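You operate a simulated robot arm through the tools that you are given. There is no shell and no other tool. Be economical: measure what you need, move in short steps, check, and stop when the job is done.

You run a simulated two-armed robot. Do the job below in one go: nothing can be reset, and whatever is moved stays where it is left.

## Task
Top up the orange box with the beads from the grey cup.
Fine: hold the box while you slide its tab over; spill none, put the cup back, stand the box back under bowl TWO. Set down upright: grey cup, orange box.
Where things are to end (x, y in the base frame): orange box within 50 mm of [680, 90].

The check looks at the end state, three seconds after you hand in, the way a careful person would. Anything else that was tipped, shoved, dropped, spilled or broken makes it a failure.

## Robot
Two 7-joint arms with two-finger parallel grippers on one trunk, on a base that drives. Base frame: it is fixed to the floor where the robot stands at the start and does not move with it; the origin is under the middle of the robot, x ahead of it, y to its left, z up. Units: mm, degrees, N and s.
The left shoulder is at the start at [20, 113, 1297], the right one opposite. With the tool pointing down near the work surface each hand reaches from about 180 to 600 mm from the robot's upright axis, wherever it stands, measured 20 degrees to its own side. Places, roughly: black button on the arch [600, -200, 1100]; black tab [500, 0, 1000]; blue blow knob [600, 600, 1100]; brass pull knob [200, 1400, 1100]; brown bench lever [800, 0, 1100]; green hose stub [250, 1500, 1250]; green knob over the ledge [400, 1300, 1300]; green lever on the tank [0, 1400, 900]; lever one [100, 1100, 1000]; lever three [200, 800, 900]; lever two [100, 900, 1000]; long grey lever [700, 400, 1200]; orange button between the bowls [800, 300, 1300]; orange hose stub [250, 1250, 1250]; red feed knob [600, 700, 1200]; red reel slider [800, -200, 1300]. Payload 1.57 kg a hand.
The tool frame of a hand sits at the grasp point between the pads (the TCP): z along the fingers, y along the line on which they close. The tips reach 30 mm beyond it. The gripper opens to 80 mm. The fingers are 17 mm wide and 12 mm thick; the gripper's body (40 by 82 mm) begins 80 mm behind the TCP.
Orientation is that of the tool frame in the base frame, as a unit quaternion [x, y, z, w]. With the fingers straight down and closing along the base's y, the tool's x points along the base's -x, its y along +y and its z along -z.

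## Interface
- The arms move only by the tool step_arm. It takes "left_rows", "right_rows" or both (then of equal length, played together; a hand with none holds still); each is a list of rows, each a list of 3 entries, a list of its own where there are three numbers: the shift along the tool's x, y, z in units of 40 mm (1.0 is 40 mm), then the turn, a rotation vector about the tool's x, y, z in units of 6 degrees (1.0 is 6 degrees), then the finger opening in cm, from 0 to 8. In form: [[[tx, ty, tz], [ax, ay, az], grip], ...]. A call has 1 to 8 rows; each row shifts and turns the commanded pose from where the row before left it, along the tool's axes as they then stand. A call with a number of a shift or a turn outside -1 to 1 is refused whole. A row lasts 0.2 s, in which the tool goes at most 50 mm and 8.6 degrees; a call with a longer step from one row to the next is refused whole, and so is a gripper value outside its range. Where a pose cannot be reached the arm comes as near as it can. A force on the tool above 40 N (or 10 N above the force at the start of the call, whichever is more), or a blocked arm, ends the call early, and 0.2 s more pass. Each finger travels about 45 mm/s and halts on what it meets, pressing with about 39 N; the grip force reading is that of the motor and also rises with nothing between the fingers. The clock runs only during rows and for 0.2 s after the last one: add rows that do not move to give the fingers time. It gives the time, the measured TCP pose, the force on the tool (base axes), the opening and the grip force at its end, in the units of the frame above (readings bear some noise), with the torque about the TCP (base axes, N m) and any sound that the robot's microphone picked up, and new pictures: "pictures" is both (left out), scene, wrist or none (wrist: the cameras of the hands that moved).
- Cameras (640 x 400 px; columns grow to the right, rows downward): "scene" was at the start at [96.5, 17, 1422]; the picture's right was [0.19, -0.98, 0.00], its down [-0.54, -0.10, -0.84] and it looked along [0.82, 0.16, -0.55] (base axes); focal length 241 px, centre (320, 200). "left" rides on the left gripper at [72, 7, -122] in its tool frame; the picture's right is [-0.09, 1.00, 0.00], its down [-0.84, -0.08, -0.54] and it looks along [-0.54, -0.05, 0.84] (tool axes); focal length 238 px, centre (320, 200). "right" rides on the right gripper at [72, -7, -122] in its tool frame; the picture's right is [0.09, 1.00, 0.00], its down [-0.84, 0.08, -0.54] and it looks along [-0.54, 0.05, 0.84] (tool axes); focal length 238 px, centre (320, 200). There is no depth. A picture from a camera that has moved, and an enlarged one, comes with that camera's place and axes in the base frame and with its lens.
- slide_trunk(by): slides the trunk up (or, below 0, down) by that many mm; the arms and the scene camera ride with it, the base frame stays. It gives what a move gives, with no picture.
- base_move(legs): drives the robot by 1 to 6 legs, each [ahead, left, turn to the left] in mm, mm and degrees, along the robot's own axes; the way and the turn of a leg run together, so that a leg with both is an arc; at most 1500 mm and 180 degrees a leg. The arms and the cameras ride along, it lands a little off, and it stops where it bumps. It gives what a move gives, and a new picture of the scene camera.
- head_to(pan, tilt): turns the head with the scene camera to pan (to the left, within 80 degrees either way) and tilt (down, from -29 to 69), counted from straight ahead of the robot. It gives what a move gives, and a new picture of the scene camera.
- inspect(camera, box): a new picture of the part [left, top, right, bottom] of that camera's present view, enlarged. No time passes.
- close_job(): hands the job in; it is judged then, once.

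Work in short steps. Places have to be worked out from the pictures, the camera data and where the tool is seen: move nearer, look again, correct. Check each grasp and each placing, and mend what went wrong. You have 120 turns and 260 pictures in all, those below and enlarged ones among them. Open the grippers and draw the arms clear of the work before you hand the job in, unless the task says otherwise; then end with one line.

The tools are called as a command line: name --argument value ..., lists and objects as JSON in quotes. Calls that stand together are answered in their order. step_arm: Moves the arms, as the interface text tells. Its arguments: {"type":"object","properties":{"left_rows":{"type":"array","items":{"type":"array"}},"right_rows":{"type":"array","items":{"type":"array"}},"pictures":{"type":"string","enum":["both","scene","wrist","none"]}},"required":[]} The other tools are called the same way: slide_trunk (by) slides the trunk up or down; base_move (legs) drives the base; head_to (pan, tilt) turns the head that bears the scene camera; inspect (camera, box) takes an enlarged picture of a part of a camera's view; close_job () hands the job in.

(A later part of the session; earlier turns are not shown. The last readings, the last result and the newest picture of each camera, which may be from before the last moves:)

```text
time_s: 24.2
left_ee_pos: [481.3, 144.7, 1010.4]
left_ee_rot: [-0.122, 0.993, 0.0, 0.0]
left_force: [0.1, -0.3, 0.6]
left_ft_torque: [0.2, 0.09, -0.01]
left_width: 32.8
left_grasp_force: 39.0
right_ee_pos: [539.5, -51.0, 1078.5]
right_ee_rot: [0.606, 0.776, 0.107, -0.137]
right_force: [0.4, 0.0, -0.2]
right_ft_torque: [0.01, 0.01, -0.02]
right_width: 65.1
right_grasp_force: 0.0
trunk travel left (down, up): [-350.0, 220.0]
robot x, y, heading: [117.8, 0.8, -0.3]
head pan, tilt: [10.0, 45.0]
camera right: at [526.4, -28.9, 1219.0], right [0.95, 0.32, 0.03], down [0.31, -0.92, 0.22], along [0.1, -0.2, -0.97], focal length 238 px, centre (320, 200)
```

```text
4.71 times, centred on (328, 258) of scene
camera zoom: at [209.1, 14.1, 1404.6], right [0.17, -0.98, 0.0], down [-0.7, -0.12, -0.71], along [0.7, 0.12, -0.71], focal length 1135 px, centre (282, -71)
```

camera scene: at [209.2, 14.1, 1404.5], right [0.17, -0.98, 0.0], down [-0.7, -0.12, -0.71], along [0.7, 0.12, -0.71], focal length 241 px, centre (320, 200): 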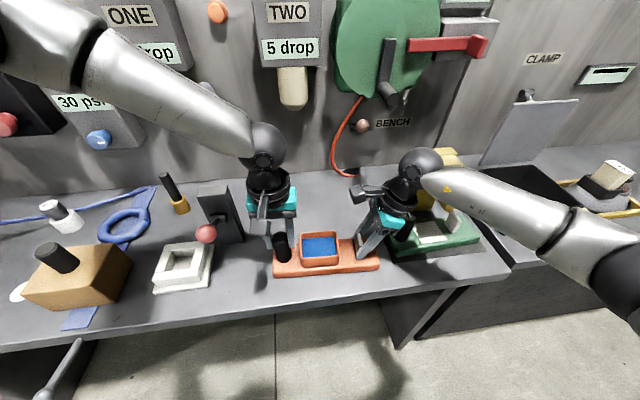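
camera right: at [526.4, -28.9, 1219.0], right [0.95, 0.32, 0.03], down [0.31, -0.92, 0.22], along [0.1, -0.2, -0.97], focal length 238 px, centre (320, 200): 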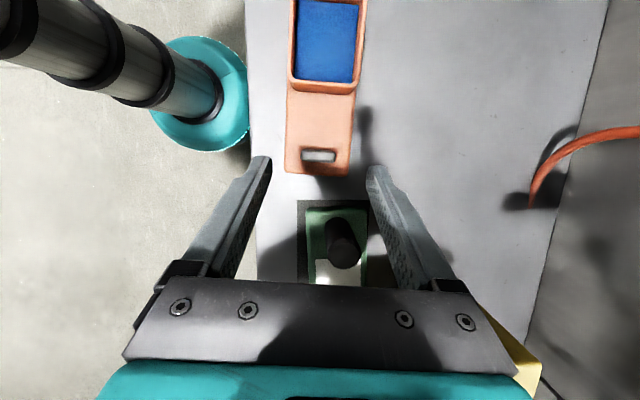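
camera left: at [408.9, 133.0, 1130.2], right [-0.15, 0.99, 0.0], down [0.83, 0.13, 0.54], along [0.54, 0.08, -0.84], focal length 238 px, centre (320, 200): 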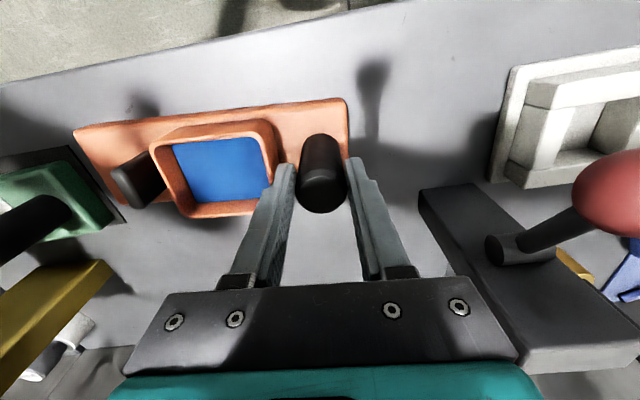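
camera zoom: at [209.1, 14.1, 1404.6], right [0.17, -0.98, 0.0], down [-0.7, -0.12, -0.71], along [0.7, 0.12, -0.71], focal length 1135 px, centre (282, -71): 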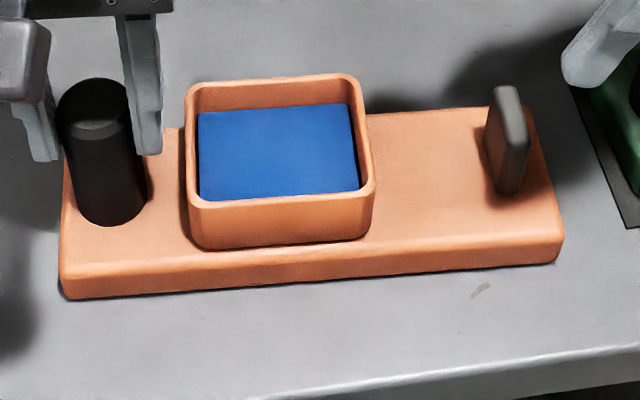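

The tab stays put and the box did not move. I release the post, lift the left hand clear, and withdraw the right hand up and back.

step_arm --left_rows '[[[0, 0, 0], [0, 0, 0], 5], [[0, 0, 0], [0, 0, 0], 5.4], [[0, 0, -0.9], [0, 0, 0], 5.4], [[0, 0, -0.9], [0, 0, 0], 5.4], [[0, 0, -0.9], [0, 0, 0], 6], [[0, 0, -0.9], [0, 0, 0], 6], [[0, 0, -0.5], [0, 0, 0], 6], [[0, 0, 0], [0, 0, 0], 6]]' --right_rows '[[[0.34, 0, -0.94], [0, 0, 0], 6.5], [[0.34, 0, -0.94], [0, 0, 0], 6], [[0.34, 0, -0.94], [0, 0, 0], 6], [[0.34, 0, -0.94], [0, 0, 0], 6], [[-0.5, -0.8, -0.18], [0, 0, 0], 6], [[-0.5, -0.8, -0.18], [0, 0, 0], 6], [[-0.5, -0.8, -0.18], [0, 0, 0], 6], [[-0.5, -0.8, -0.18], [0, 0, 0], 6]]' --pictures "scene"

inspect --camera "scene" --box '[190, 150, 318, 230]'

inspect --camera "left" --box '[0, 0, 640, 400]'

```text
time_s: 26.0
left_ee_pos: [481.1, 142.5, 1174.8]
left_ee_rot: [-0.122, 0.993, -0.001, 0.0]
left_force: [-0.5, 0.7, -0.3]
left_ft_torque: [0.02, 0.01, -0.03]
left_width: 59.9
left_grasp_force: 0.1
right_ee_pos: [436.3, -167.1, 1236.6]
right_ee_rot: [0.606, 0.776, 0.107, -0.136]
right_force: [-0.2, -0.5, -0.1]
right_ft_torque: [0.05, -0.01, -0.02]
right_width: 60.2
right_grasp_force: 0.1
trunk travel left (down, up): [-350.0, 220.0]
robot x, y, heading: [122.9, 1.6, -0.1]
head pan, tilt: [10.0, 45.0]
camera scene: at [208.5, 13.4, 1404.6], right [0.17, -0.98, 0.0], down [-0.7, -0.12, -0.71], along [0.7, 0.12, -0.71], focal length 241 px, centre (320, 200)
```

scene: 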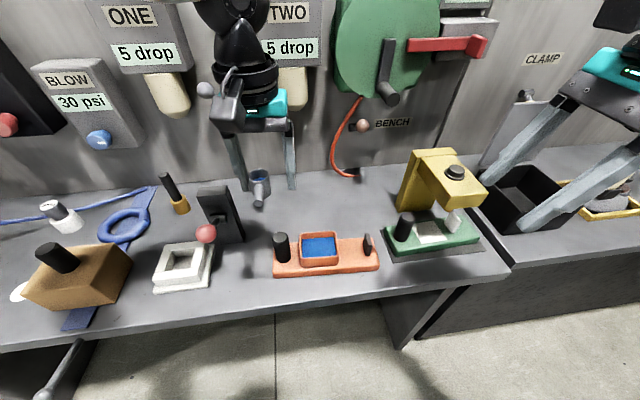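

```text
5.00 times, centred on (254, 190) of scene
camera zoom: at [208.5, 13.4, 1404.6], right [0.17, -0.98, 0.0], down [-0.7, -0.12, -0.71], along [0.7, 0.12, -0.71], focal length 1206 px, centre (650, 250)
```

zoom: 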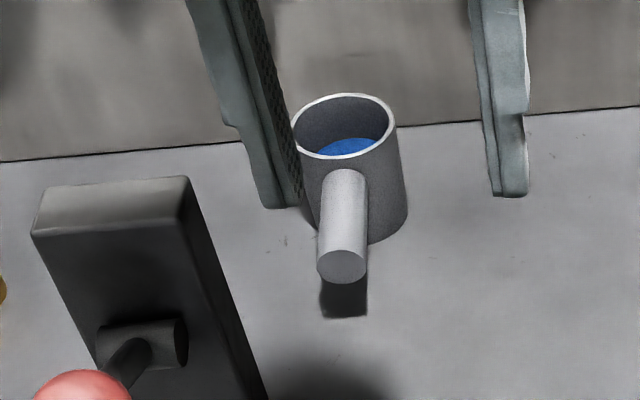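

```text
1.00 times, centred on (320, 200) of left (not enlarged: the box is as wide or as high as the picture)
camera zoom: at [407.5, 131.9, 1295.0], right [-0.15, 0.99, 0.0], down [0.83, 0.13, 0.54], along [0.54, 0.08, -0.84], focal length 238 px, centre (320, 200)
```

zoom: 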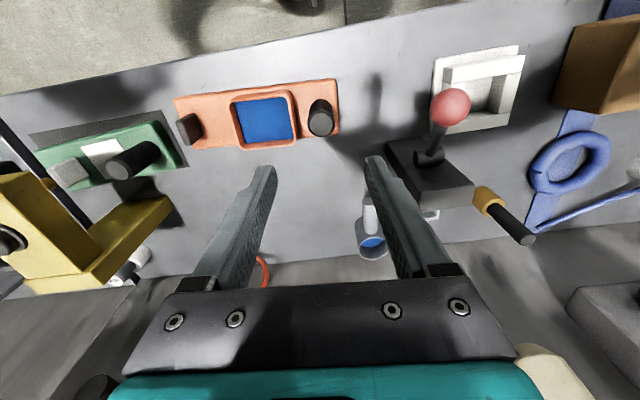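

The cup handle points at the robot at azimuth ~18.5°, with its tip near (629, 251). I'll take it with the left hand pitched forward, so I turn that hand first.

step_arm --left_rows '[[[0, 0, 0], [0, 0, -0.75], 6], [[0, 0, 0], [0, -1, 0], 6], [[0, 0, 0], [0, -1, 0], 6], [[0, 0, 0], [0, -1, 0], 6], [[0, 0, 0], [0, -1, 0], 6], [[0, 0, 0], [0, -1, 0], 6], [[0, 0, 0], [0, -1, 0], 6], [[0, 0, 0], [0, -1, 0], 6]]' --pictures "none"

```text
time_s: 27.8
left_ee_pos: [485.1, 142.7, 1173.6]
left_ee_rot: [-0.15, 0.921, 0.058, 0.355]
left_force: [-0.3, -0.3, 0.5]
left_ft_torque: [0.01, -0.02, 0.0]
left_width: 60.1
left_grasp_force: 0.1
left hand out of reach, approached as far as the arm can: row 8
right_ee_pos: [437.5, -165.7, 1236.3]
right_ee_rot: [0.606, 0.776, 0.107, -0.137]
right_force: [0.0, 0.3, -0.3]
right_ft_torque: [0.0, -0.01, 0.02]
right_width: 59.9
right_grasp_force: 0.0
trunk travel left (down, up): [-350.0, 220.0]
robot x, y, heading: [119.5, 4.2, -0.3]
head pan, tilt: [10.0, 45.0]
```

Pitch is 42° here because of the near-reach limit. I move out toward the cup, to 70 mm above the handle, and pitch a little more.

step_arm --left_rows '[[[-0.135, 0.2, 0.907], [0, 0, 0], 6], [[-0.135, 0.2, 0.907], [0, 0, 0], 6], [[-0.135, 0.2, 0.907], [0, 0, 0], 6], [[-0.135, 0.2, 0.907], [0, 0, 0], 6], [[-0.135, 0.2, 0.907], [0, 0, 0], 6], [[-0.135, 0.2, 0.907], [0, 0, 0], 6], [[-0.135, 0.2, 0.907], [0, 0, 0], 6], [[0, 0, 0], [0, -1, 0], 6]]'

```text
time_s: 29.6
left_ee_pos: [648.9, 264.2, 1020.7]
left_ee_rot: [-0.146, 0.901, 0.064, 0.402]
left_force: [-0.9, -0.4, -0.5]
left_ft_torque: [-0.01, 0.0, -0.05]
left_width: 60.0
left_grasp_force: 0.0
left hand out of reach, approached as far as the arm can: row 7, 8
right_ee_pos: [435.7, -165.2, 1236.1]
right_ee_rot: [0.606, 0.776, 0.106, -0.137]
right_force: [0.5, -0.2, 0.8]
right_ft_torque: [0.0, -0.01, 0.0]
right_width: 60.1
right_grasp_force: 0.1
trunk travel left (down, up): [-350.0, 220.0]
robot x, y, heading: [119.1, 0.6, -0.0]
head pan, tilt: [10.0, 45.0]
camera scene: at [208.6, 14.2, 1404.6], right [0.17, -0.98, 0.0], down [-0.7, -0.12, -0.71], along [0.7, 0.12, -0.71], focal length 241 px, centre (320, 200)
camera left: at [514.9, 225.9, 1047.1], right [-0.26, 0.96, 0.07], down [0.17, -0.02, 0.98], along [0.95, 0.26, -0.16], focal length 238 px, centre (320, 200)
```

scene: 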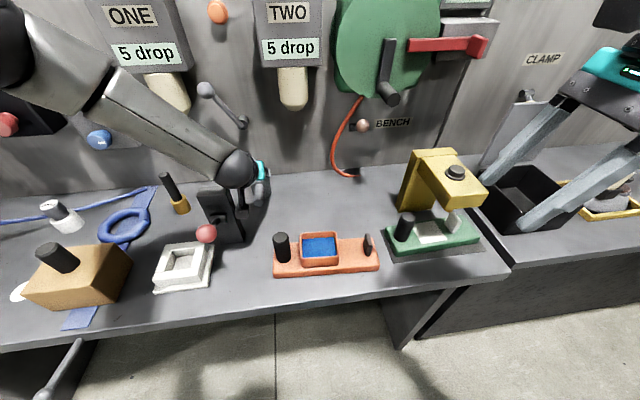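
left: 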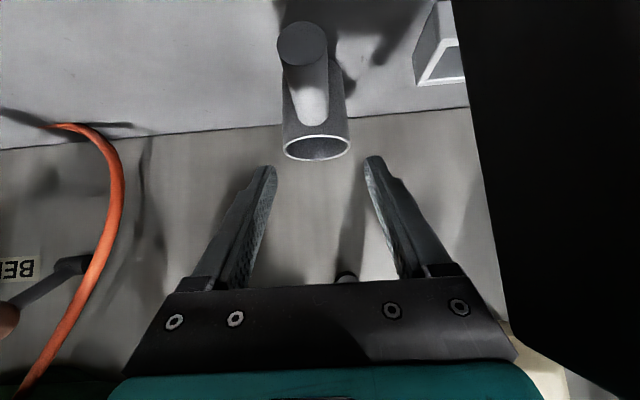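

The tall lever box (top ~1065) stands beside the handle, so a pitched hand would hit it when lowered. I raise the hand and return it to vertical for a straight-down grasp.

step_arm --left_rows '[[[-0.74, 0, -0.67], [0, 0, 0], 6], [[-0.74, 0, -0.67], [0, 0, 0], 6], [[-0.74, 0, -0.67], [0, 0, 0], 6], [[0, 0, 0], [0, 1, 0], 6], [[0, 0, 0], [0, 1, 0], 6], [[0, 0, 0], [0, 1, 0], 6], [[0, 0, 0], [0, 1, 0], 6], [[0, 0, 0], [0, 1, 0], 6]]' --pictures "none"

step_arm --left_rows '[[[0, 0, 0], [0, 1, 0], 6], [[0, 0, 0], [0, 1, 0], 6], [[0, 0, 0], [0, 0.9, 0], 6]]'

```text
time_s: 31.4
left_ee_pos: [649.5, 262.2, 1139.8]
left_ee_rot: [-0.158, 0.975, 0.025, 0.155]
left_force: [-0.7, 0.2, -0.4]
left_ft_torque: [-0.03, -0.01, 0.03]
left_width: 60.0
left_grasp_force: 0.1
right_ee_pos: [436.8, -165.5, 1237.0]
right_ee_rot: [0.607, 0.776, 0.107, -0.136]
right_force: [0.0, -0.6, 0.4]
right_ft_torque: [-0.01, -0.02, 0.02]
right_width: 60.1
right_grasp_force: 0.0
trunk travel left (down, up): [-350.0, 220.0]
robot x, y, heading: [123.1, -0.2, -0.1]
head pan, tilt: [10.0, 45.0]
```

```text
time_s: 32.2
left_ee_pos: [645.5, 264.7, 1140.8]
left_ee_rot: [-0.16, 0.987, 0.0, 0.005]
left_force: [-0.2, -0.4, -0.5]
left_ft_torque: [0.01, 0.0, 0.0]
left_width: 60.2
left_grasp_force: 0.0
right_ee_pos: [436.3, -165.8, 1235.8]
right_ee_rot: [0.606, 0.776, 0.107, -0.137]
right_force: [0.1, -0.2, -0.1]
right_ft_torque: [0.02, 0.03, -0.03]
right_width: 60.0
right_grasp_force: 0.0
trunk travel left (down, up): [-350.0, 220.0]
robot x, y, heading: [118.2, 1.7, 0.3]
head pan, tilt: [10.0, 45.0]
camera scene: at [209.4, 14.3, 1404.5], right [0.17, -0.98, 0.0], down [-0.7, -0.12, -0.71], along [0.7, 0.12, -0.71], focal length 241 px, centre (320, 200)
camera left: at [573.9, 246.7, 1260.1], right [-0.23, 0.97, 0.0], down [0.81, 0.19, 0.55], along [0.54, 0.12, -0.83], focal length 238 px, centre (320, 200)
```

scene: 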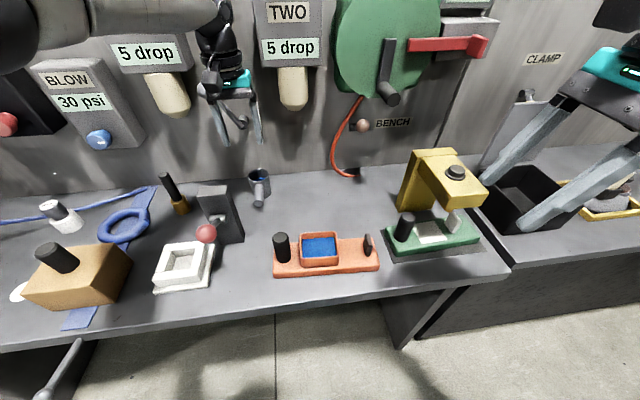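
left: 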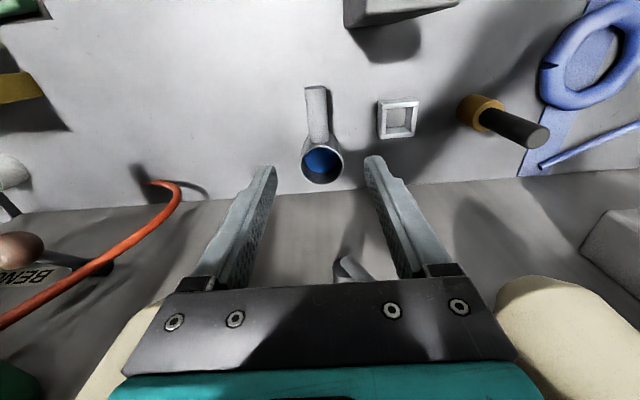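

The left camera gives the handle mid at about (650, 258) with azimuth 18.4°, which matches the hand's yaw. I descend to just above it, with an 8 mm sideways correction.

step_arm --left_rows '[[[-0.05, -0.2, 0.95], [0, 0, 0], 6], [[0, 0, 0.97], [0, 0, 0], 6], [[0, 0, 0.97], [0, 0, 0], 6], [[0, 0, 0.97], [0, 0, 0], 6], [[0, 0, 0], [0, 0, 0], 6]]'

inspect --camera "scene" --box '[190, 130, 318, 210]'

```text
time_s: 33.4
left_ee_pos: [599.5, 270.5, 1012.3]
left_ee_rot: [-0.16, 0.987, 0.0, 0.006]
left_force: [0.8, 0.0, -0.2]
left_ft_torque: [0.04, -0.02, 0.01]
left_width: 59.7
left_grasp_force: 0.0
left hand out of reach, approached as far as the arm can: row 1, 2, 3, 4
right_ee_pos: [437.7, -166.1, 1238.2]
right_ee_rot: [0.607, 0.775, 0.107, -0.137]
right_force: [0.4, 0.2, 0.0]
right_ft_torque: [0.01, 0.01, -0.02]
right_width: 60.2
right_grasp_force: 0.1
trunk travel left (down, up): [-350.0, 220.0]
robot x, y, heading: [122.2, 1.1, -0.4]
head pan, tilt: [10.0, 45.0]
camera scene: at [209.1, 13.9, 1404.6], right [0.17, -0.98, 0.0], down [-0.7, -0.12, -0.71], along [0.7, 0.12, -0.71], focal length 241 px, centre (320, 200)
camera left: at [526.2, 253.3, 1132.2], right [-0.23, 0.97, 0.0], down [0.81, 0.19, 0.55], along [0.54, 0.13, -0.83], focal length 238 px, centre (320, 200)
```

scene: 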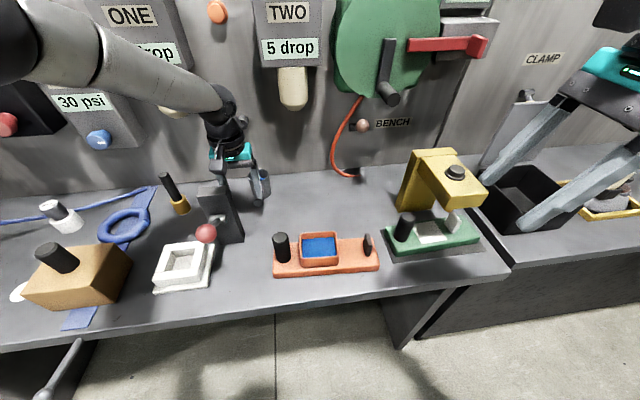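
left: 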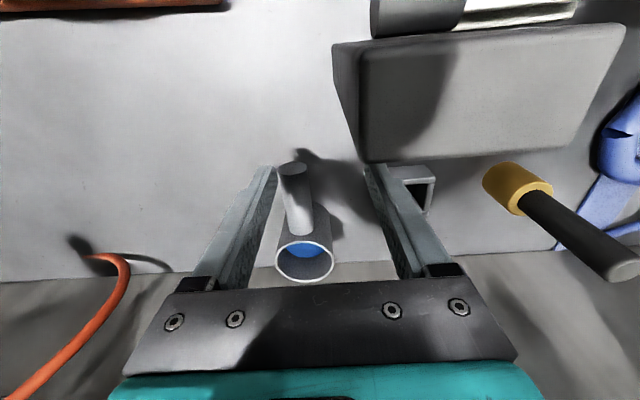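

```text
5.00 times, centred on (254, 170) of scene
camera zoom: at [209.1, 13.9, 1404.6], right [0.17, -0.98, 0.0], down [-0.7, -0.12, -0.71], along [0.7, 0.12, -0.71], focal length 1206 px, centre (650, 350)
```

zoom: 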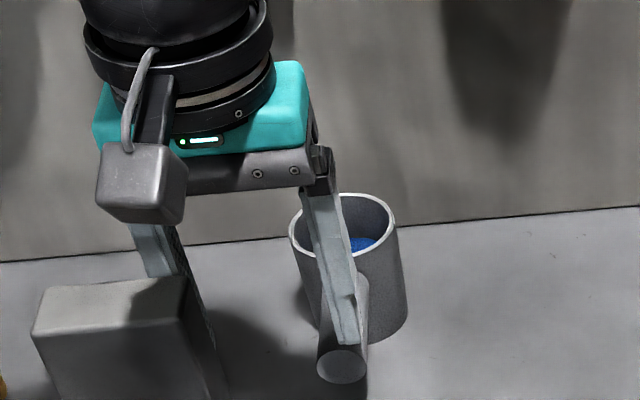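

The arm is at its reach limit, so I raise the hand and drive the base 80 mm closer.

step_arm --left_rows '[[[0, 0, -0.9], [0, 0, 0], 6], [[0, 0, -0.9], [0, 0, 0], 6], [[0, 0, -0.9], [0, 0, 0], 6], [[0, 0, -0.5], [0, 0, 0], 6]]' --pictures "none"

base_move --legs '[[85, 0, 0]]'

```text
time_s: 34.4
left_ee_pos: [597.3, 271.5, 1140.9]
left_ee_rot: [-0.161, 0.987, 0.002, 0.005]
left_force: [-0.3, 0.1, 0.2]
left_ft_torque: [0.02, 0.0, 0.0]
left_width: 60.0
left_grasp_force: 0.0
right_ee_pos: [436.9, -166.2, 1236.7]
right_ee_rot: [0.606, 0.776, 0.107, -0.136]
right_force: [0.6, 0.1, 0.4]
right_ft_torque: [0.0, -0.01, 0.0]
right_width: 60.0
right_grasp_force: 0.1
trunk travel left (down, up): [-350.0, 220.0]
robot x, y, heading: [119.8, 1.1, -0.1]
head pan, tilt: [10.0, 45.0]
```

```text
time_s: 35.5
left_ee_pos: [682.5, 269.4, 1140.1]
left_ee_rot: [-0.16, 0.987, 0.002, 0.004]
left_force: [1.0, -0.5, 0.2]
left_ft_torque: [-0.01, 0.02, -0.03]
left_width: 60.1
left_grasp_force: 0.1
right_ee_pos: [523.0, -165.4, 1238.7]
right_ee_rot: [0.606, 0.776, 0.107, -0.136]
right_force: [0.2, -0.3, -1.1]
right_ft_torque: [-0.04, 0.05, 0.0]
right_width: 59.9
right_grasp_force: 0.0
trunk travel left (down, up): [-350.0, 220.0]
robot x, y, heading: [202.2, 1.4, -0.2]
head pan, tilt: [10.0, 45.0]
camera scene: at [294.2, 13.9, 1404.5], right [0.17, -0.98, 0.0], down [-0.7, -0.12, -0.71], along [0.7, 0.12, -0.71], focal length 241 px, centre (320, 200)
```

scene: 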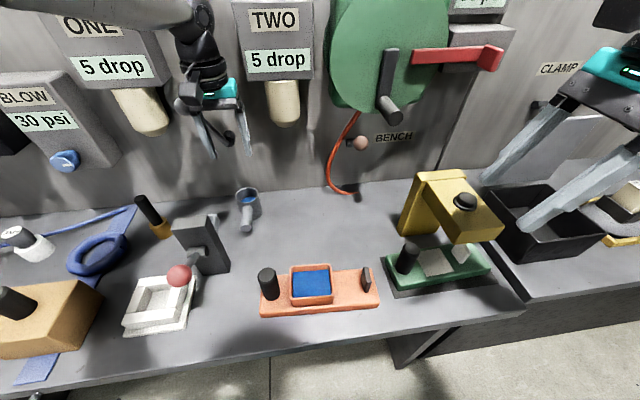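

No bump; the base is at x = 202. I align over the handle and descend to just above it.

step_arm --left_rows '[[[0.865, 0, 0], [0, 0, 0], 6], [[0, 0, 0.97], [0, 0, 0], 6], [[0, 0, 0.97], [0, 0, 0], 6], [[0, 0, 0.97], [0, 0, 0], 6], [[0, 0, 0.95], [0, 0, 0], 6], [[0, 0, 0], [0, 0, 0], 6]]'

inspect --camera "scene" --box '[170, 150, 298, 230]'

```text
time_s: 36.9
left_ee_pos: [650.2, 259.8, 986.5]
left_ee_rot: [-0.16, 0.987, 0.001, 0.006]
left_force: [0.9, 1.2, -0.3]
left_ft_torque: [-0.05, -0.02, 0.01]
left_width: 59.8
left_grasp_force: 0.1
right_ee_pos: [521.3, -165.3, 1236.6]
right_ee_rot: [0.606, 0.777, 0.107, -0.137]
right_force: [-1.2, 0.1, 0.0]
right_ft_torque: [0.02, 0.0, -0.03]
right_width: 59.9
right_grasp_force: 0.1
trunk travel left (down, up): [-350.0, 220.0]
robot x, y, heading: [202.8, -1.3, -0.3]
head pan, tilt: [10.0, 45.0]
camera scene: at [292.9, 14.3, 1404.6], right [0.17, -0.98, 0.0], down [-0.7, -0.12, -0.71], along [0.7, 0.12, -0.71], focal length 241 px, centre (320, 200)
camera left: at [578.1, 242.8, 1105.7], right [-0.23, 0.97, 0.0], down [0.81, 0.19, 0.55], along [0.54, 0.13, -0.83], focal length 238 px, centre (320, 200)
```

scene: 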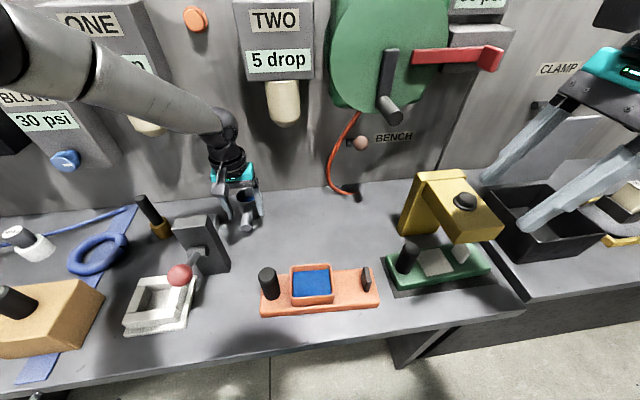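
left: 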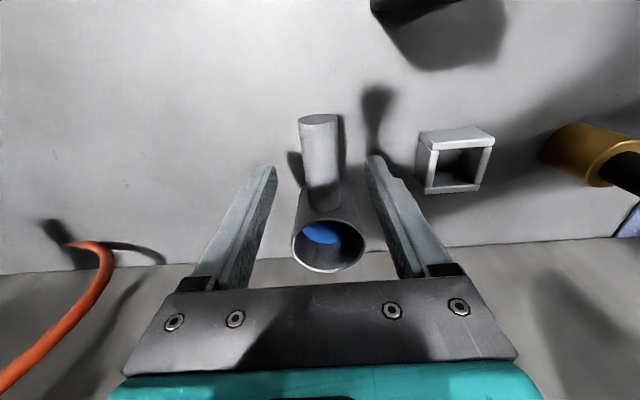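

```text
5.00 times, centred on (234, 190) of scene
camera zoom: at [292.9, 14.3, 1404.6], right [0.17, -0.98, 0.0], down [-0.7, -0.12, -0.71], along [0.7, 0.12, -0.71], focal length 1206 px, centre (750, 250)
```

zoom: 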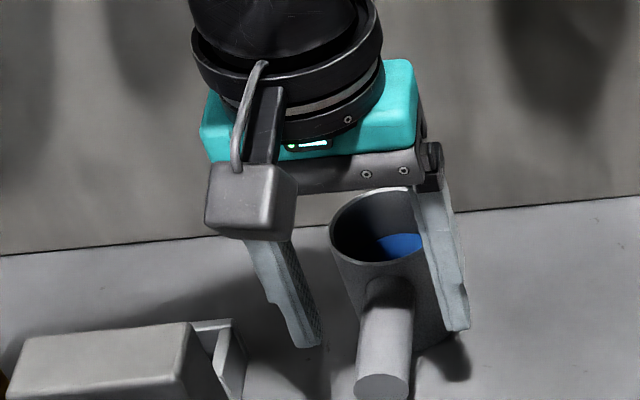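

The handle is centred between the fingers. I lower to z≈943 and close.

step_arm --left_rows '[[[0, 0, 0.6], [0, 0, 0], 6], [[0, 0, 0.48], [0, 0, 0], 6], [[0, 0, 0], [0, 0, 0], 4], [[0, 0, 0], [0, 0, 0], 2.5], [[0, 0, 0], [0, 0, 0], 1.5], [[0, 0, 0], [0, 0, 0], 1.5]]'

inspect --camera "scene" --box '[170, 150, 298, 230]'

```text
time_s: 38.3
left_ee_pos: [634.7, 267.2, 962.0]
left_ee_rot: [-0.16, 0.987, 0.001, 0.007]
left_force: [-0.1, 2.0, 1.8]
left_ft_torque: [0.16, -0.05, 0.2]
left_width: 24.3
left_grasp_force: 27.9
left hand out of reach, approached as far as the arm can: row 1, 2
right_ee_pos: [519.8, -165.6, 1236.9]
right_ee_rot: [0.606, 0.776, 0.107, -0.136]
right_force: [0.4, 0.2, 1.3]
right_ft_torque: [-0.02, -0.02, -0.02]
right_width: 60.1
right_grasp_force: 0.2
trunk travel left (down, up): [-350.0, 220.0]
robot x, y, heading: [203.9, -0.9, -0.4]
head pan, tilt: [10.0, 45.0]
camera scene: at [293.1, 13.8, 1404.6], right [0.17, -0.98, 0.0], down [-0.7, -0.12, -0.71], along [0.7, 0.12, -0.71], focal length 241 px, centre (320, 200)
camera left: at [562.1, 249.1, 1081.4], right [-0.23, 0.97, 0.0], down [0.81, 0.19, 0.55], along [0.54, 0.13, -0.83], focal length 238 px, centre (320, 200)
```

scene: 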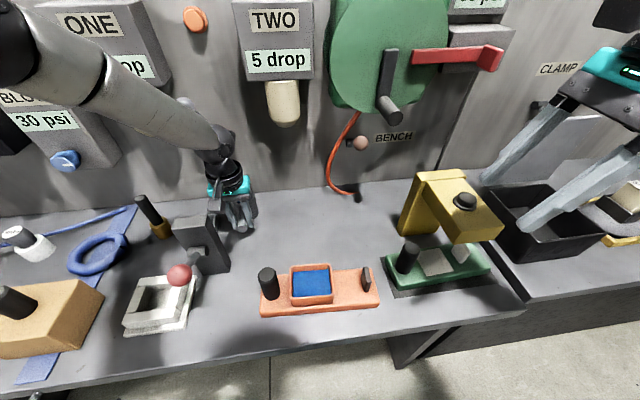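
left: 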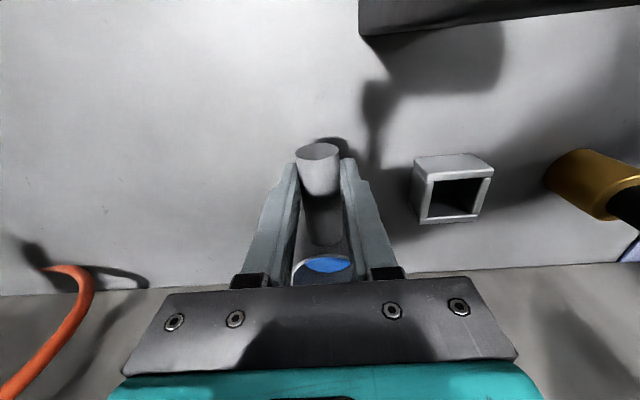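

```text
5.00 times, centred on (234, 190) of scene
camera zoom: at [293.1, 13.8, 1404.6], right [0.17, -0.98, 0.0], down [-0.7, -0.12, -0.71], along [0.7, 0.12, -0.71], focal length 1206 px, centre (750, 250)
```

zoom: 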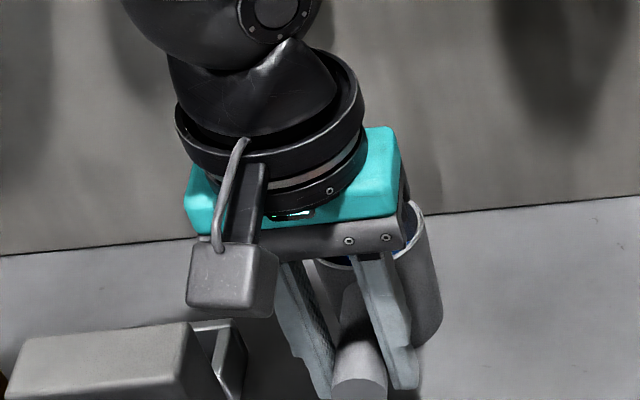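

Reach failed again: the hand slid back and the fingertips closed on the handle's end (24 mm). I open, lift straight up, and lower the trunk 100 mm for more reach.

step_arm --left_rows '[[[0, 0, 0], [0, 0, 0], 4], [[0, 0, 0], [0, 0, 0], 6], [[0, 0, -0.8], [0, 0, 0], 6], [[0, 0, -0.9], [0, 0, 0], 6], [[0, 0, -0.9], [0, 0, 0], 6], [[0, 0, -0.9], [0, 0, 0], 6]]' --right_rows '[[[0, 0, 0], [0, 0, 0], 6], [[0, 0, 0], [0, 0, 0], 6], [[0.34, -0.4, -0.8], [0, 0, 0], 6], [[0.34, -0.4, -0.8], [0, 0, 0], 6], [[0.34, -0.4, -0.8], [0, 0, 0], 6], [[0, -0.9, 0], [0, 0, 0], 6]]' --pictures "none"

slide_trunk --by -100

inspect --camera "left" --box '[0, 0, 640, 400]'

inspect --camera "scene" --box '[0, 0, 640, 400]'

```text
time_s: 39.7
left_ee_pos: [631.3, 266.0, 1101.9]
left_ee_rot: [-0.16, 0.987, 0.001, 0.006]
left_force: [0.5, 0.0, -0.7]
left_ft_torque: [0.02, -0.01, 0.0]
left_width: 60.0
left_grasp_force: 0.1
right_ee_pos: [437.0, -182.1, 1342.6]
right_ee_rot: [0.606, 0.776, 0.107, -0.137]
right_force: [-0.1, 0.2, -0.3]
right_ft_torque: [0.0, -0.03, 0.02]
right_width: 59.8
right_grasp_force: 0.1
trunk travel left (down, up): [-350.0, 220.0]
robot x, y, heading: [200.7, 1.3, 0.0]
head pan, tilt: [10.0, 45.0]
```

```text
time_s: 41.0
left_ee_pos: [633.4, 267.2, 1000.6]
left_ee_rot: [-0.16, 0.987, 0.0, 0.005]
left_force: [-0.3, 0.5, 0.2]
left_ft_torque: [0.01, -0.04, 0.04]
left_width: 59.9
left_grasp_force: 0.0
right_ee_pos: [438.4, -179.6, 1240.7]
right_ee_rot: [0.606, 0.776, 0.107, -0.137]
right_force: [-0.8, 0.3, 0.7]
right_ft_torque: [0.01, 0.02, 0.01]
right_width: 60.0
right_grasp_force: 0.0
trunk travel left (down, up): [-250.0, 320.0]
robot x, y, heading: [202.9, 0.9, -0.1]
head pan, tilt: [10.0, 45.0]
```

```text
1.00 times, centred on (320, 200) of left (not enlarged: the box is as wide or as high as the picture)
camera zoom: at [560.6, 249.2, 1120.7], right [-0.23, 0.97, 0.0], down [0.81, 0.19, 0.55], along [0.54, 0.13, -0.83], focal length 238 px, centre (320, 200)
```

zoom: 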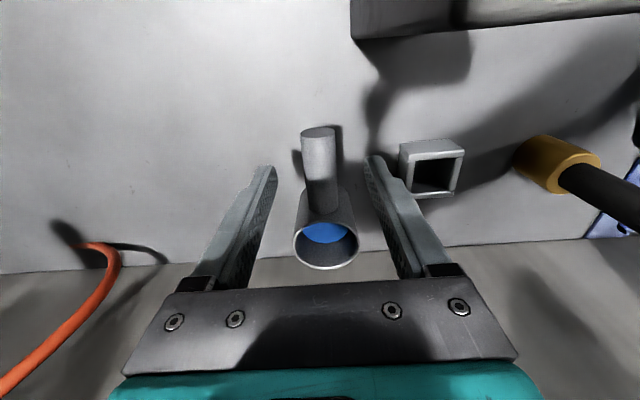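

```text
1.00 times, centred on (320, 200) of scene (not enlarged: the box is as wide or as high as the picture)
camera zoom: at [293.0, 13.9, 1304.6], right [0.17, -0.98, 0.0], down [-0.7, -0.12, -0.71], along [0.7, 0.12, -0.71], focal length 241 px, centre (320, 200)
```

zoom: 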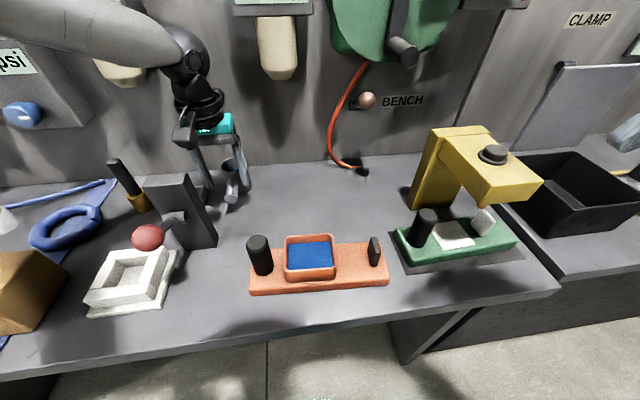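

The earlier squeeze shoved the cup ~10 mm to +y; it is upright with its beads still in. I now move over the handle (mid ~(648, 271)) and descend stepwise, checking reach before closing.

step_arm --left_rows '[[[-0.43, -0.02, 0], [0, 0, 0], 6], [[0, 0, 0.7], [0, 0, 0], 6], [[0, 0, 0.7], [0, 0, 0], 6], [[0, 0, 0], [0, 0, 0], 6]]' --pictures "wrist"

```text
time_s: 42.0
left_ee_pos: [649.5, 272.0, 944.1]
left_ee_rot: [-0.16, 0.987, 0.001, 0.007]
left_force: [-0.1, 1.6, 0.0]
left_ft_torque: [0.02, -0.01, 0.0]
left_width: 60.1
left_grasp_force: 0.1
right_ee_pos: [437.8, -180.8, 1241.4]
right_ee_rot: [0.607, 0.776, 0.107, -0.137]
right_force: [-0.6, 0.3, -0.2]
right_ft_torque: [-0.04, -0.01, -0.01]
right_width: 60.0
right_grasp_force: 0.0
trunk travel left (down, up): [-250.0, 320.0]
robot x, y, heading: [202.9, -0.1, -0.1]
head pan, tilt: [10.0, 45.0]
camera left: at [577.7, 254.2, 1064.7], right [-0.23, 0.97, 0.0], down [0.81, 0.19, 0.55], along [0.54, 0.13, -0.83], focal length 238 px, centre (320, 200)
```

left: 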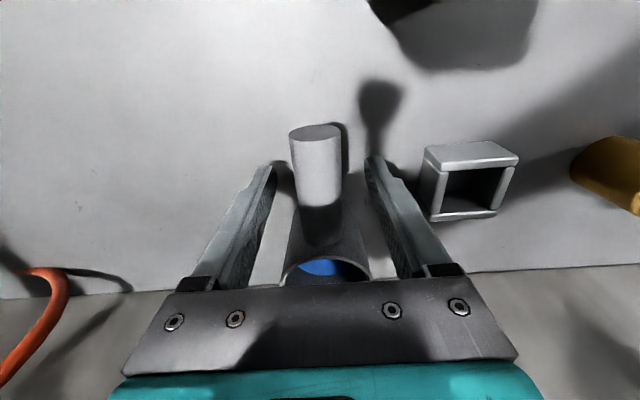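

Reached without shift, and the handle is between the pads. Closing.

step_arm --left_rows '[[[0, 0, 0], [0, 0, 0], 4], [[0, 0, 0], [0, 0, 0], 2.5], [[0, 0, 0], [0, 0, 0], 1.5], [[0, 0, 0], [0, 0, 0], 1.5], [[0, 0, 0], [0, 0, 0], 1.5]]'

inspect --camera "scene" --box '[160, 110, 288, 230]'

```text
time_s: 43.2
left_ee_pos: [649.5, 271.3, 945.4]
left_ee_rot: [-0.159, 0.987, 0.001, 0.005]
left_force: [0.1, 0.4, -0.2]
left_ft_torque: [0.0, 0.1, 0.01]
left_width: 24.5
left_grasp_force: 36.0
right_ee_pos: [438.3, -181.2, 1241.3]
right_ee_rot: [0.606, 0.777, 0.106, -0.137]
right_force: [0.6, -0.3, -0.3]
right_ft_torque: [0.0, -0.01, -0.02]
right_width: 60.0
right_grasp_force: 0.1
trunk travel left (down, up): [-250.0, 320.0]
robot x, y, heading: [202.4, -1.2, -0.3]
head pan, tilt: [10.0, 45.0]
camera scene: at [293.1, 13.9, 1304.6], right [0.17, -0.98, 0.0], down [-0.7, -0.12, -0.71], along [0.7, 0.12, -0.71], focal length 241 px, centre (320, 200)
camera left: at [577.6, 254.3, 1064.8], right [-0.23, 0.97, 0.0], down [0.81, 0.19, 0.55], along [0.54, 0.13, -0.83], focal length 238 px, centre (320, 200)
```

scene: 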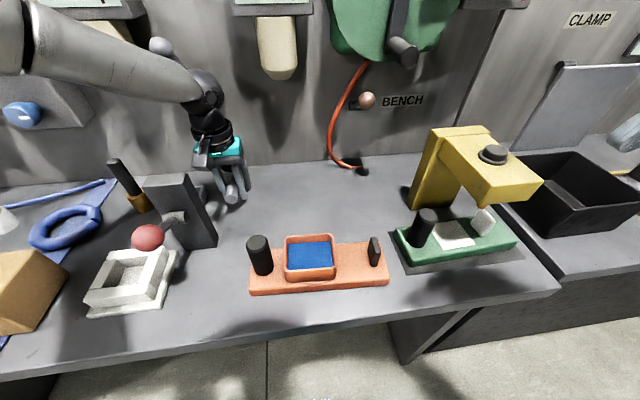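
left: 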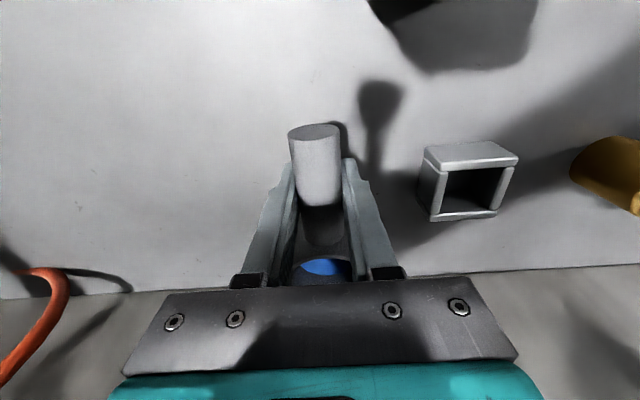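

```text
3.33 times, centred on (224, 170) of scene
camera zoom: at [293.1, 13.9, 1304.6], right [0.17, -0.98, 0.0], down [-0.7, -0.12, -0.71], along [0.7, 0.12, -0.71], focal length 804 px, centre (640, 300)
```

zoom: 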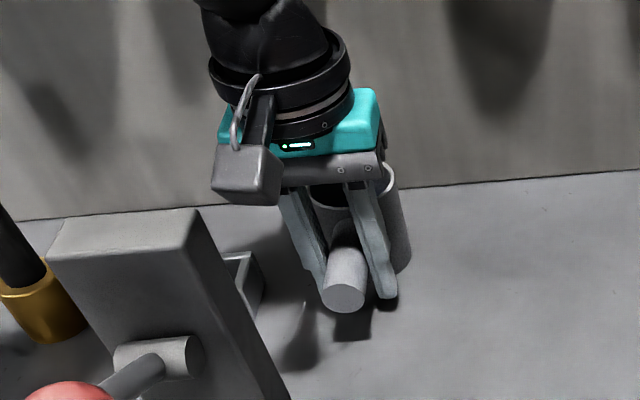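

Firm grip at 24.5 mm. I lift 45 mm straight up and check that the cup comes level.

step_arm --left_rows '[[[0, 0, -0.2], [0, 0, 0], 1.5], [[0, 0, -0.4], [0, 0, 0], 1.5], [[0, 0, -0.5], [0, 0, 0], 1.5], [[0, 0, 0], [0, 0, 0], 1.5]]'

inspect --camera "scene" --box '[160, 90, 288, 210]'

```text
time_s: 44.2
left_ee_pos: [649.3, 271.3, 989.2]
left_ee_rot: [-0.16, 0.987, 0.001, 0.006]
left_force: [0.2, 0.0, -1.3]
left_ft_torque: [0.0, 0.07, 0.0]
left_width: 24.7
left_grasp_force: 36.0
right_ee_pos: [438.1, -180.4, 1242.0]
right_ee_rot: [0.606, 0.776, 0.106, -0.137]
right_force: [0.0, -0.5, 0.3]
right_ft_torque: [0.0, 0.01, 0.02]
right_width: 60.1
right_grasp_force: 0.0
trunk travel left (down, up): [-250.0, 320.0]
robot x, y, heading: [201.1, 1.2, -0.1]
head pan, tilt: [10.0, 45.0]
camera scene: at [293.3, 14.0, 1304.5], right [0.17, -0.98, 0.0], down [-0.7, -0.12, -0.71], along [0.7, 0.12, -0.71], focal length 241 px, centre (320, 200)
camera left: at [576.8, 254.2, 1109.0], right [-0.23, 0.97, 0.0], down [0.81, 0.19, 0.55], along [0.54, 0.13, -0.83], focal length 238 px, centre (320, 200)
```

scene: 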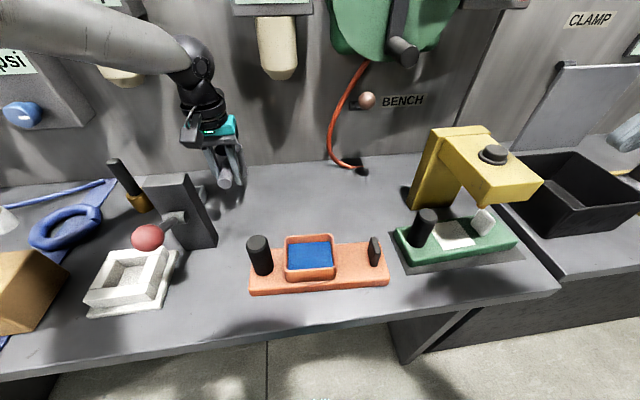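
left: 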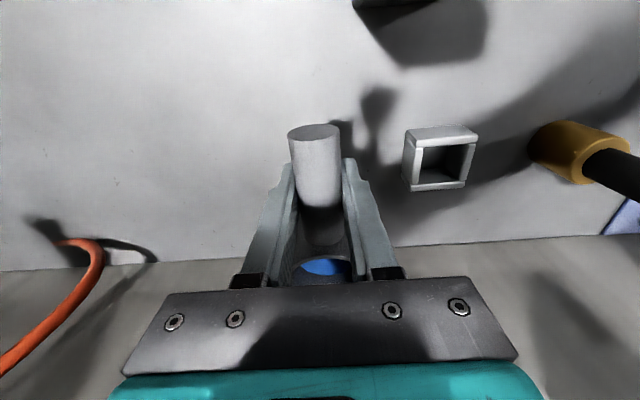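

```text
3.33 times, centred on (224, 150) of scene
camera zoom: at [293.3, 14.0, 1304.5], right [0.17, -0.98, 0.0], down [-0.7, -0.12, -0.71], along [0.7, 0.12, -0.71], focal length 804 px, centre (640, 367)
```

zoom: 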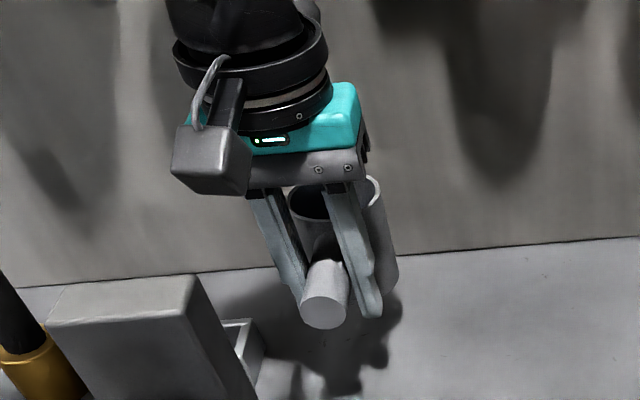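

The cup is level and secure (1.3 N). To pour with room for the wrist I raise it well clear, then drive the base back ~140 mm.

step_arm --left_rows '[[[0, 0, -0.6], [0, 0, 0], 1.5], [[0, 0, -0.8], [0, 0, 0], 1.5], [[0, 0, -0.8], [0, 0, 0], 1.5], [[0, 0, -0.8], [0, 0, 0], 1.5], [[0, -0.3, -0.8], [0, 0, 0], 1.5], [[0, -0.6, -0.4], [0, 0, 0], 1.5], [[0, -0.6, 0], [0, 0, 0], 1.5], [[0, -0.4, 0], [0, 0, 0], 1.5]]' --pictures "none"

base_move --legs '[[-140, 0, 0]]'

```text
time_s: 46.0
left_ee_pos: [672.2, 199.8, 1156.7]
left_ee_rot: [-0.16, 0.987, 0.001, 0.005]
left_force: [-0.3, 0.7, -0.7]
left_ft_torque: [0.02, 0.05, -0.01]
left_width: 24.7
left_grasp_force: 36.8
right_ee_pos: [439.4, -180.3, 1241.8]
right_ee_rot: [0.606, 0.776, 0.107, -0.137]
right_force: [-0.1, -0.3, -0.3]
right_ft_torque: [-0.03, 0.0, 0.04]
right_width: 59.9
right_grasp_force: 0.1
trunk travel left (down, up): [-250.0, 320.0]
robot x, y, heading: [204.4, -0.4, -0.5]
head pan, tilt: [10.0, 45.0]
```

```text
time_s: 47.3
left_ee_pos: [533.2, 198.7, 1155.7]
left_ee_rot: [-0.16, 0.987, 0.002, 0.006]
left_force: [-0.5, 0.5, -1.0]
left_ft_torque: [0.0, 0.04, 0.02]
left_width: 24.6
left_grasp_force: 36.6
right_ee_pos: [300.3, -180.6, 1242.8]
right_ee_rot: [0.606, 0.776, 0.107, -0.137]
right_force: [0.1, 0.3, 0.1]
right_ft_torque: [0.03, -0.02, 0.0]
right_width: 60.2
right_grasp_force: 0.1
trunk travel left (down, up): [-250.0, 320.0]
robot x, y, heading: [68.7, 0.5, -0.2]
head pan, tilt: [10.0, 45.0]
camera scene: at [154.7, 14.1, 1304.6], right [0.17, -0.98, 0.0], down [-0.7, -0.12, -0.71], along [0.7, 0.12, -0.71], focal length 241 px, centre (320, 200)
```

scene: 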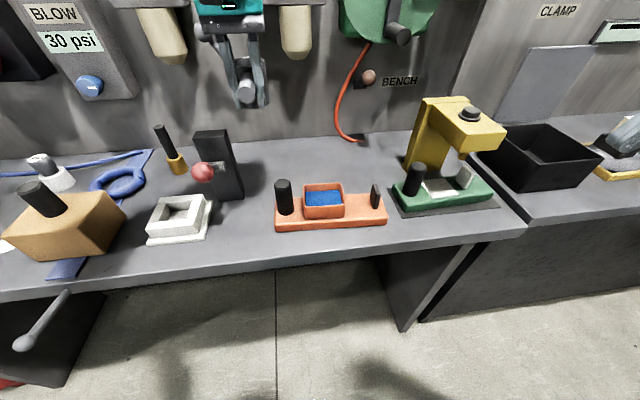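

Clear view. I turn the cup 42° about the vertical (to yaw 60°), so the later roll swings the wrist toward the robot's left front.

step_arm --left_rows '[[[0, 0, 0], [0, 0, -0.99], 1.5], [[0, 0, 0], [0, 0, -0.99], 1.5], [[0, 0, 0], [0, 0, -0.99], 1.5], [[0, 0, 0], [0, 0, -0.99], 1.5], [[0, 0, 0], [0, 0, -0.99], 1.5], [[0, 0, 0], [0, 0, -0.99], 1.5], [[0, 0, 0], [0, 0, -0.99], 1.5], [[0, 0, 0], [0, 0, 0], 1.5]]' --pictures "none"

inspect --camera "scene" --box '[256, 160, 408, 255]'

```text
time_s: 49.1
left_ee_pos: [534.3, 200.4, 1155.4]
left_ee_rot: [-0.502, 0.865, -0.001, 0.006]
left_force: [0.1, 0.1, -1.0]
left_ft_torque: [0.02, 0.04, 0.09]
left_width: 24.3
left_grasp_force: 36.0
right_ee_pos: [301.6, -181.3, 1242.4]
right_ee_rot: [0.607, 0.776, 0.107, -0.136]
right_force: [-0.6, -0.4, 0.3]
right_ft_torque: [0.01, 0.02, -0.04]
right_width: 60.2
right_grasp_force: 0.1
trunk travel left (down, up): [-250.0, 320.0]
robot x, y, heading: [66.3, 1.1, -0.0]
head pan, tilt: [10.0, 45.0]
```

```text
4.21 times, centred on (332, 208) of scene
camera zoom: at [155.7, 14.1, 1304.6], right [0.17, -0.98, 0.0], down [-0.7, -0.12, -0.71], along [0.7, 0.12, -0.71], focal length 1016 px, centre (270, 168)
```

zoom: 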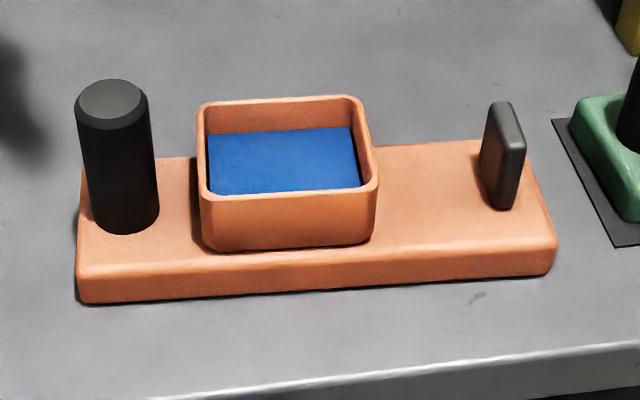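

Hopper centre confirmed at about (505, 67), rim ~967. I carry the cup over it, keeping level, to TCP ≈ (495, 7, 1100).

step_arm --left_rows '[[[0.4, -0.13, 0], [0, 0, 0], 1.5], [[0.65, -0.22, 0.1], [0, 0, 0], 1.5], [[0.65, -0.22, 0.2], [0, 0, 0], 1.5], [[0.65, -0.22, 0.2], [0, 0, 0], 1.5], [[0.65, -0.22, 0.2], [0, 0, 0], 1.5], [[0.65, -0.22, 0.28], [0, 0, 0], 1.5], [[0.6, -0.22, 0.2], [0, 0, 0], 1.5], [[0.43, -0.14, 0.2], [0, 0, 0], 1.5]]'

```text
time_s: 50.9
left_ee_pos: [450.7, 75.5, 1091.2]
left_ee_rot: [-0.501, 0.865, -0.003, 0.006]
left_force: [-0.8, 0.0, -1.3]
left_ft_torque: [-0.05, 0.05, 0.01]
left_width: 24.4
left_grasp_force: 36.2
left hand out of reach, approached as far as the arm can: row 3, 4, 5, 6, 7, 8
right_ee_pos: [300.8, -180.3, 1242.1]
right_ee_rot: [0.606, 0.776, 0.108, -0.137]
right_force: [0.1, 0.0, 0.0]
right_ft_torque: [0.01, 0.0, -0.02]
right_width: 59.8
right_grasp_force: 0.1
trunk travel left (down, up): [-250.0, 320.0]
robot x, y, heading: [67.9, 3.1, 0.4]
head pan, tilt: [10.0, 45.0]
camera scene: at [155.7, 14.0, 1304.6], right [0.17, -0.98, 0.0], down [-0.7, -0.12, -0.71], along [0.7, 0.12, -0.71], focal length 241 px, centre (320, 200)
camera left: at [406.4, 15.3, 1212.2], right [-0.82, 0.58, -0.01], down [0.48, 0.69, 0.55], along [0.32, 0.44, -0.84], focal length 238 px, centre (320, 200)
```

scene: 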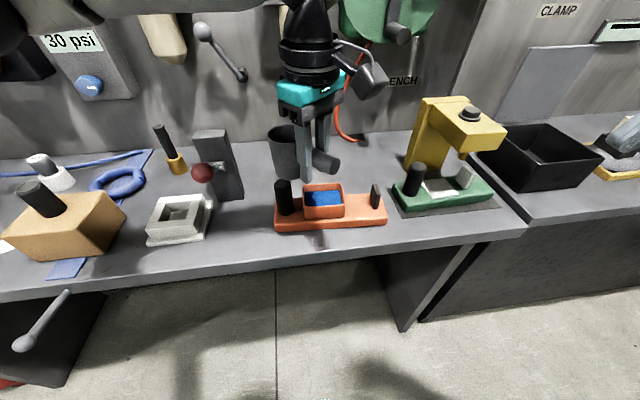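
left: 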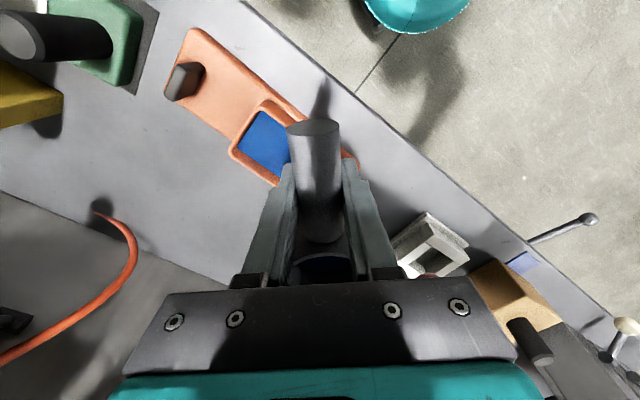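

The target is out of the left arm's zone (too far right), so I shift the base 120 mm to the right.

base_move --legs '[[0, -120, 0]]'

```text
time_s: 52.1
left_ee_pos: [449.8, -43.9, 1093.2]
left_ee_rot: [-0.5, 0.866, -0.002, 0.006]
left_force: [0.0, -0.5, -0.9]
left_ft_torque: [-0.04, 0.03, 0.02]
left_width: 24.4
left_grasp_force: 36.6
right_ee_pos: [300.4, -298.9, 1241.9]
right_ee_rot: [0.606, 0.776, 0.107, -0.137]
right_force: [0.3, -1.0, -0.2]
right_ft_torque: [0.06, -0.01, 0.0]
right_width: 59.9
right_grasp_force: 0.0
trunk travel left (down, up): [-250.0, 320.0]
robot x, y, heading: [66.1, -119.1, 0.1]
head pan, tilt: [10.0, 45.0]
camera scene: at [155.7, -104.9, 1304.6], right [0.17, -0.98, 0.0], down [-0.7, -0.12, -0.71], along [0.7, 0.12, -0.71], focal length 241 px, centre (320, 200)
```

scene: 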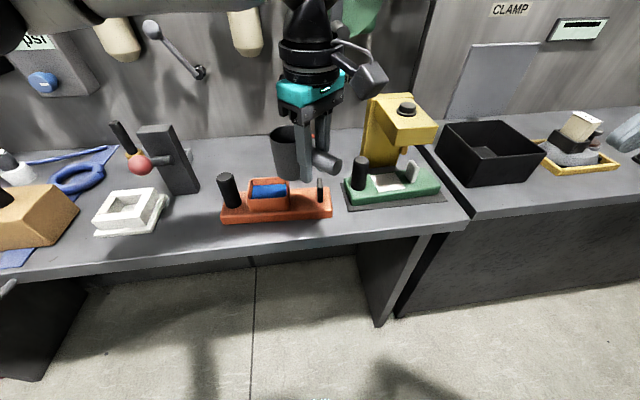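

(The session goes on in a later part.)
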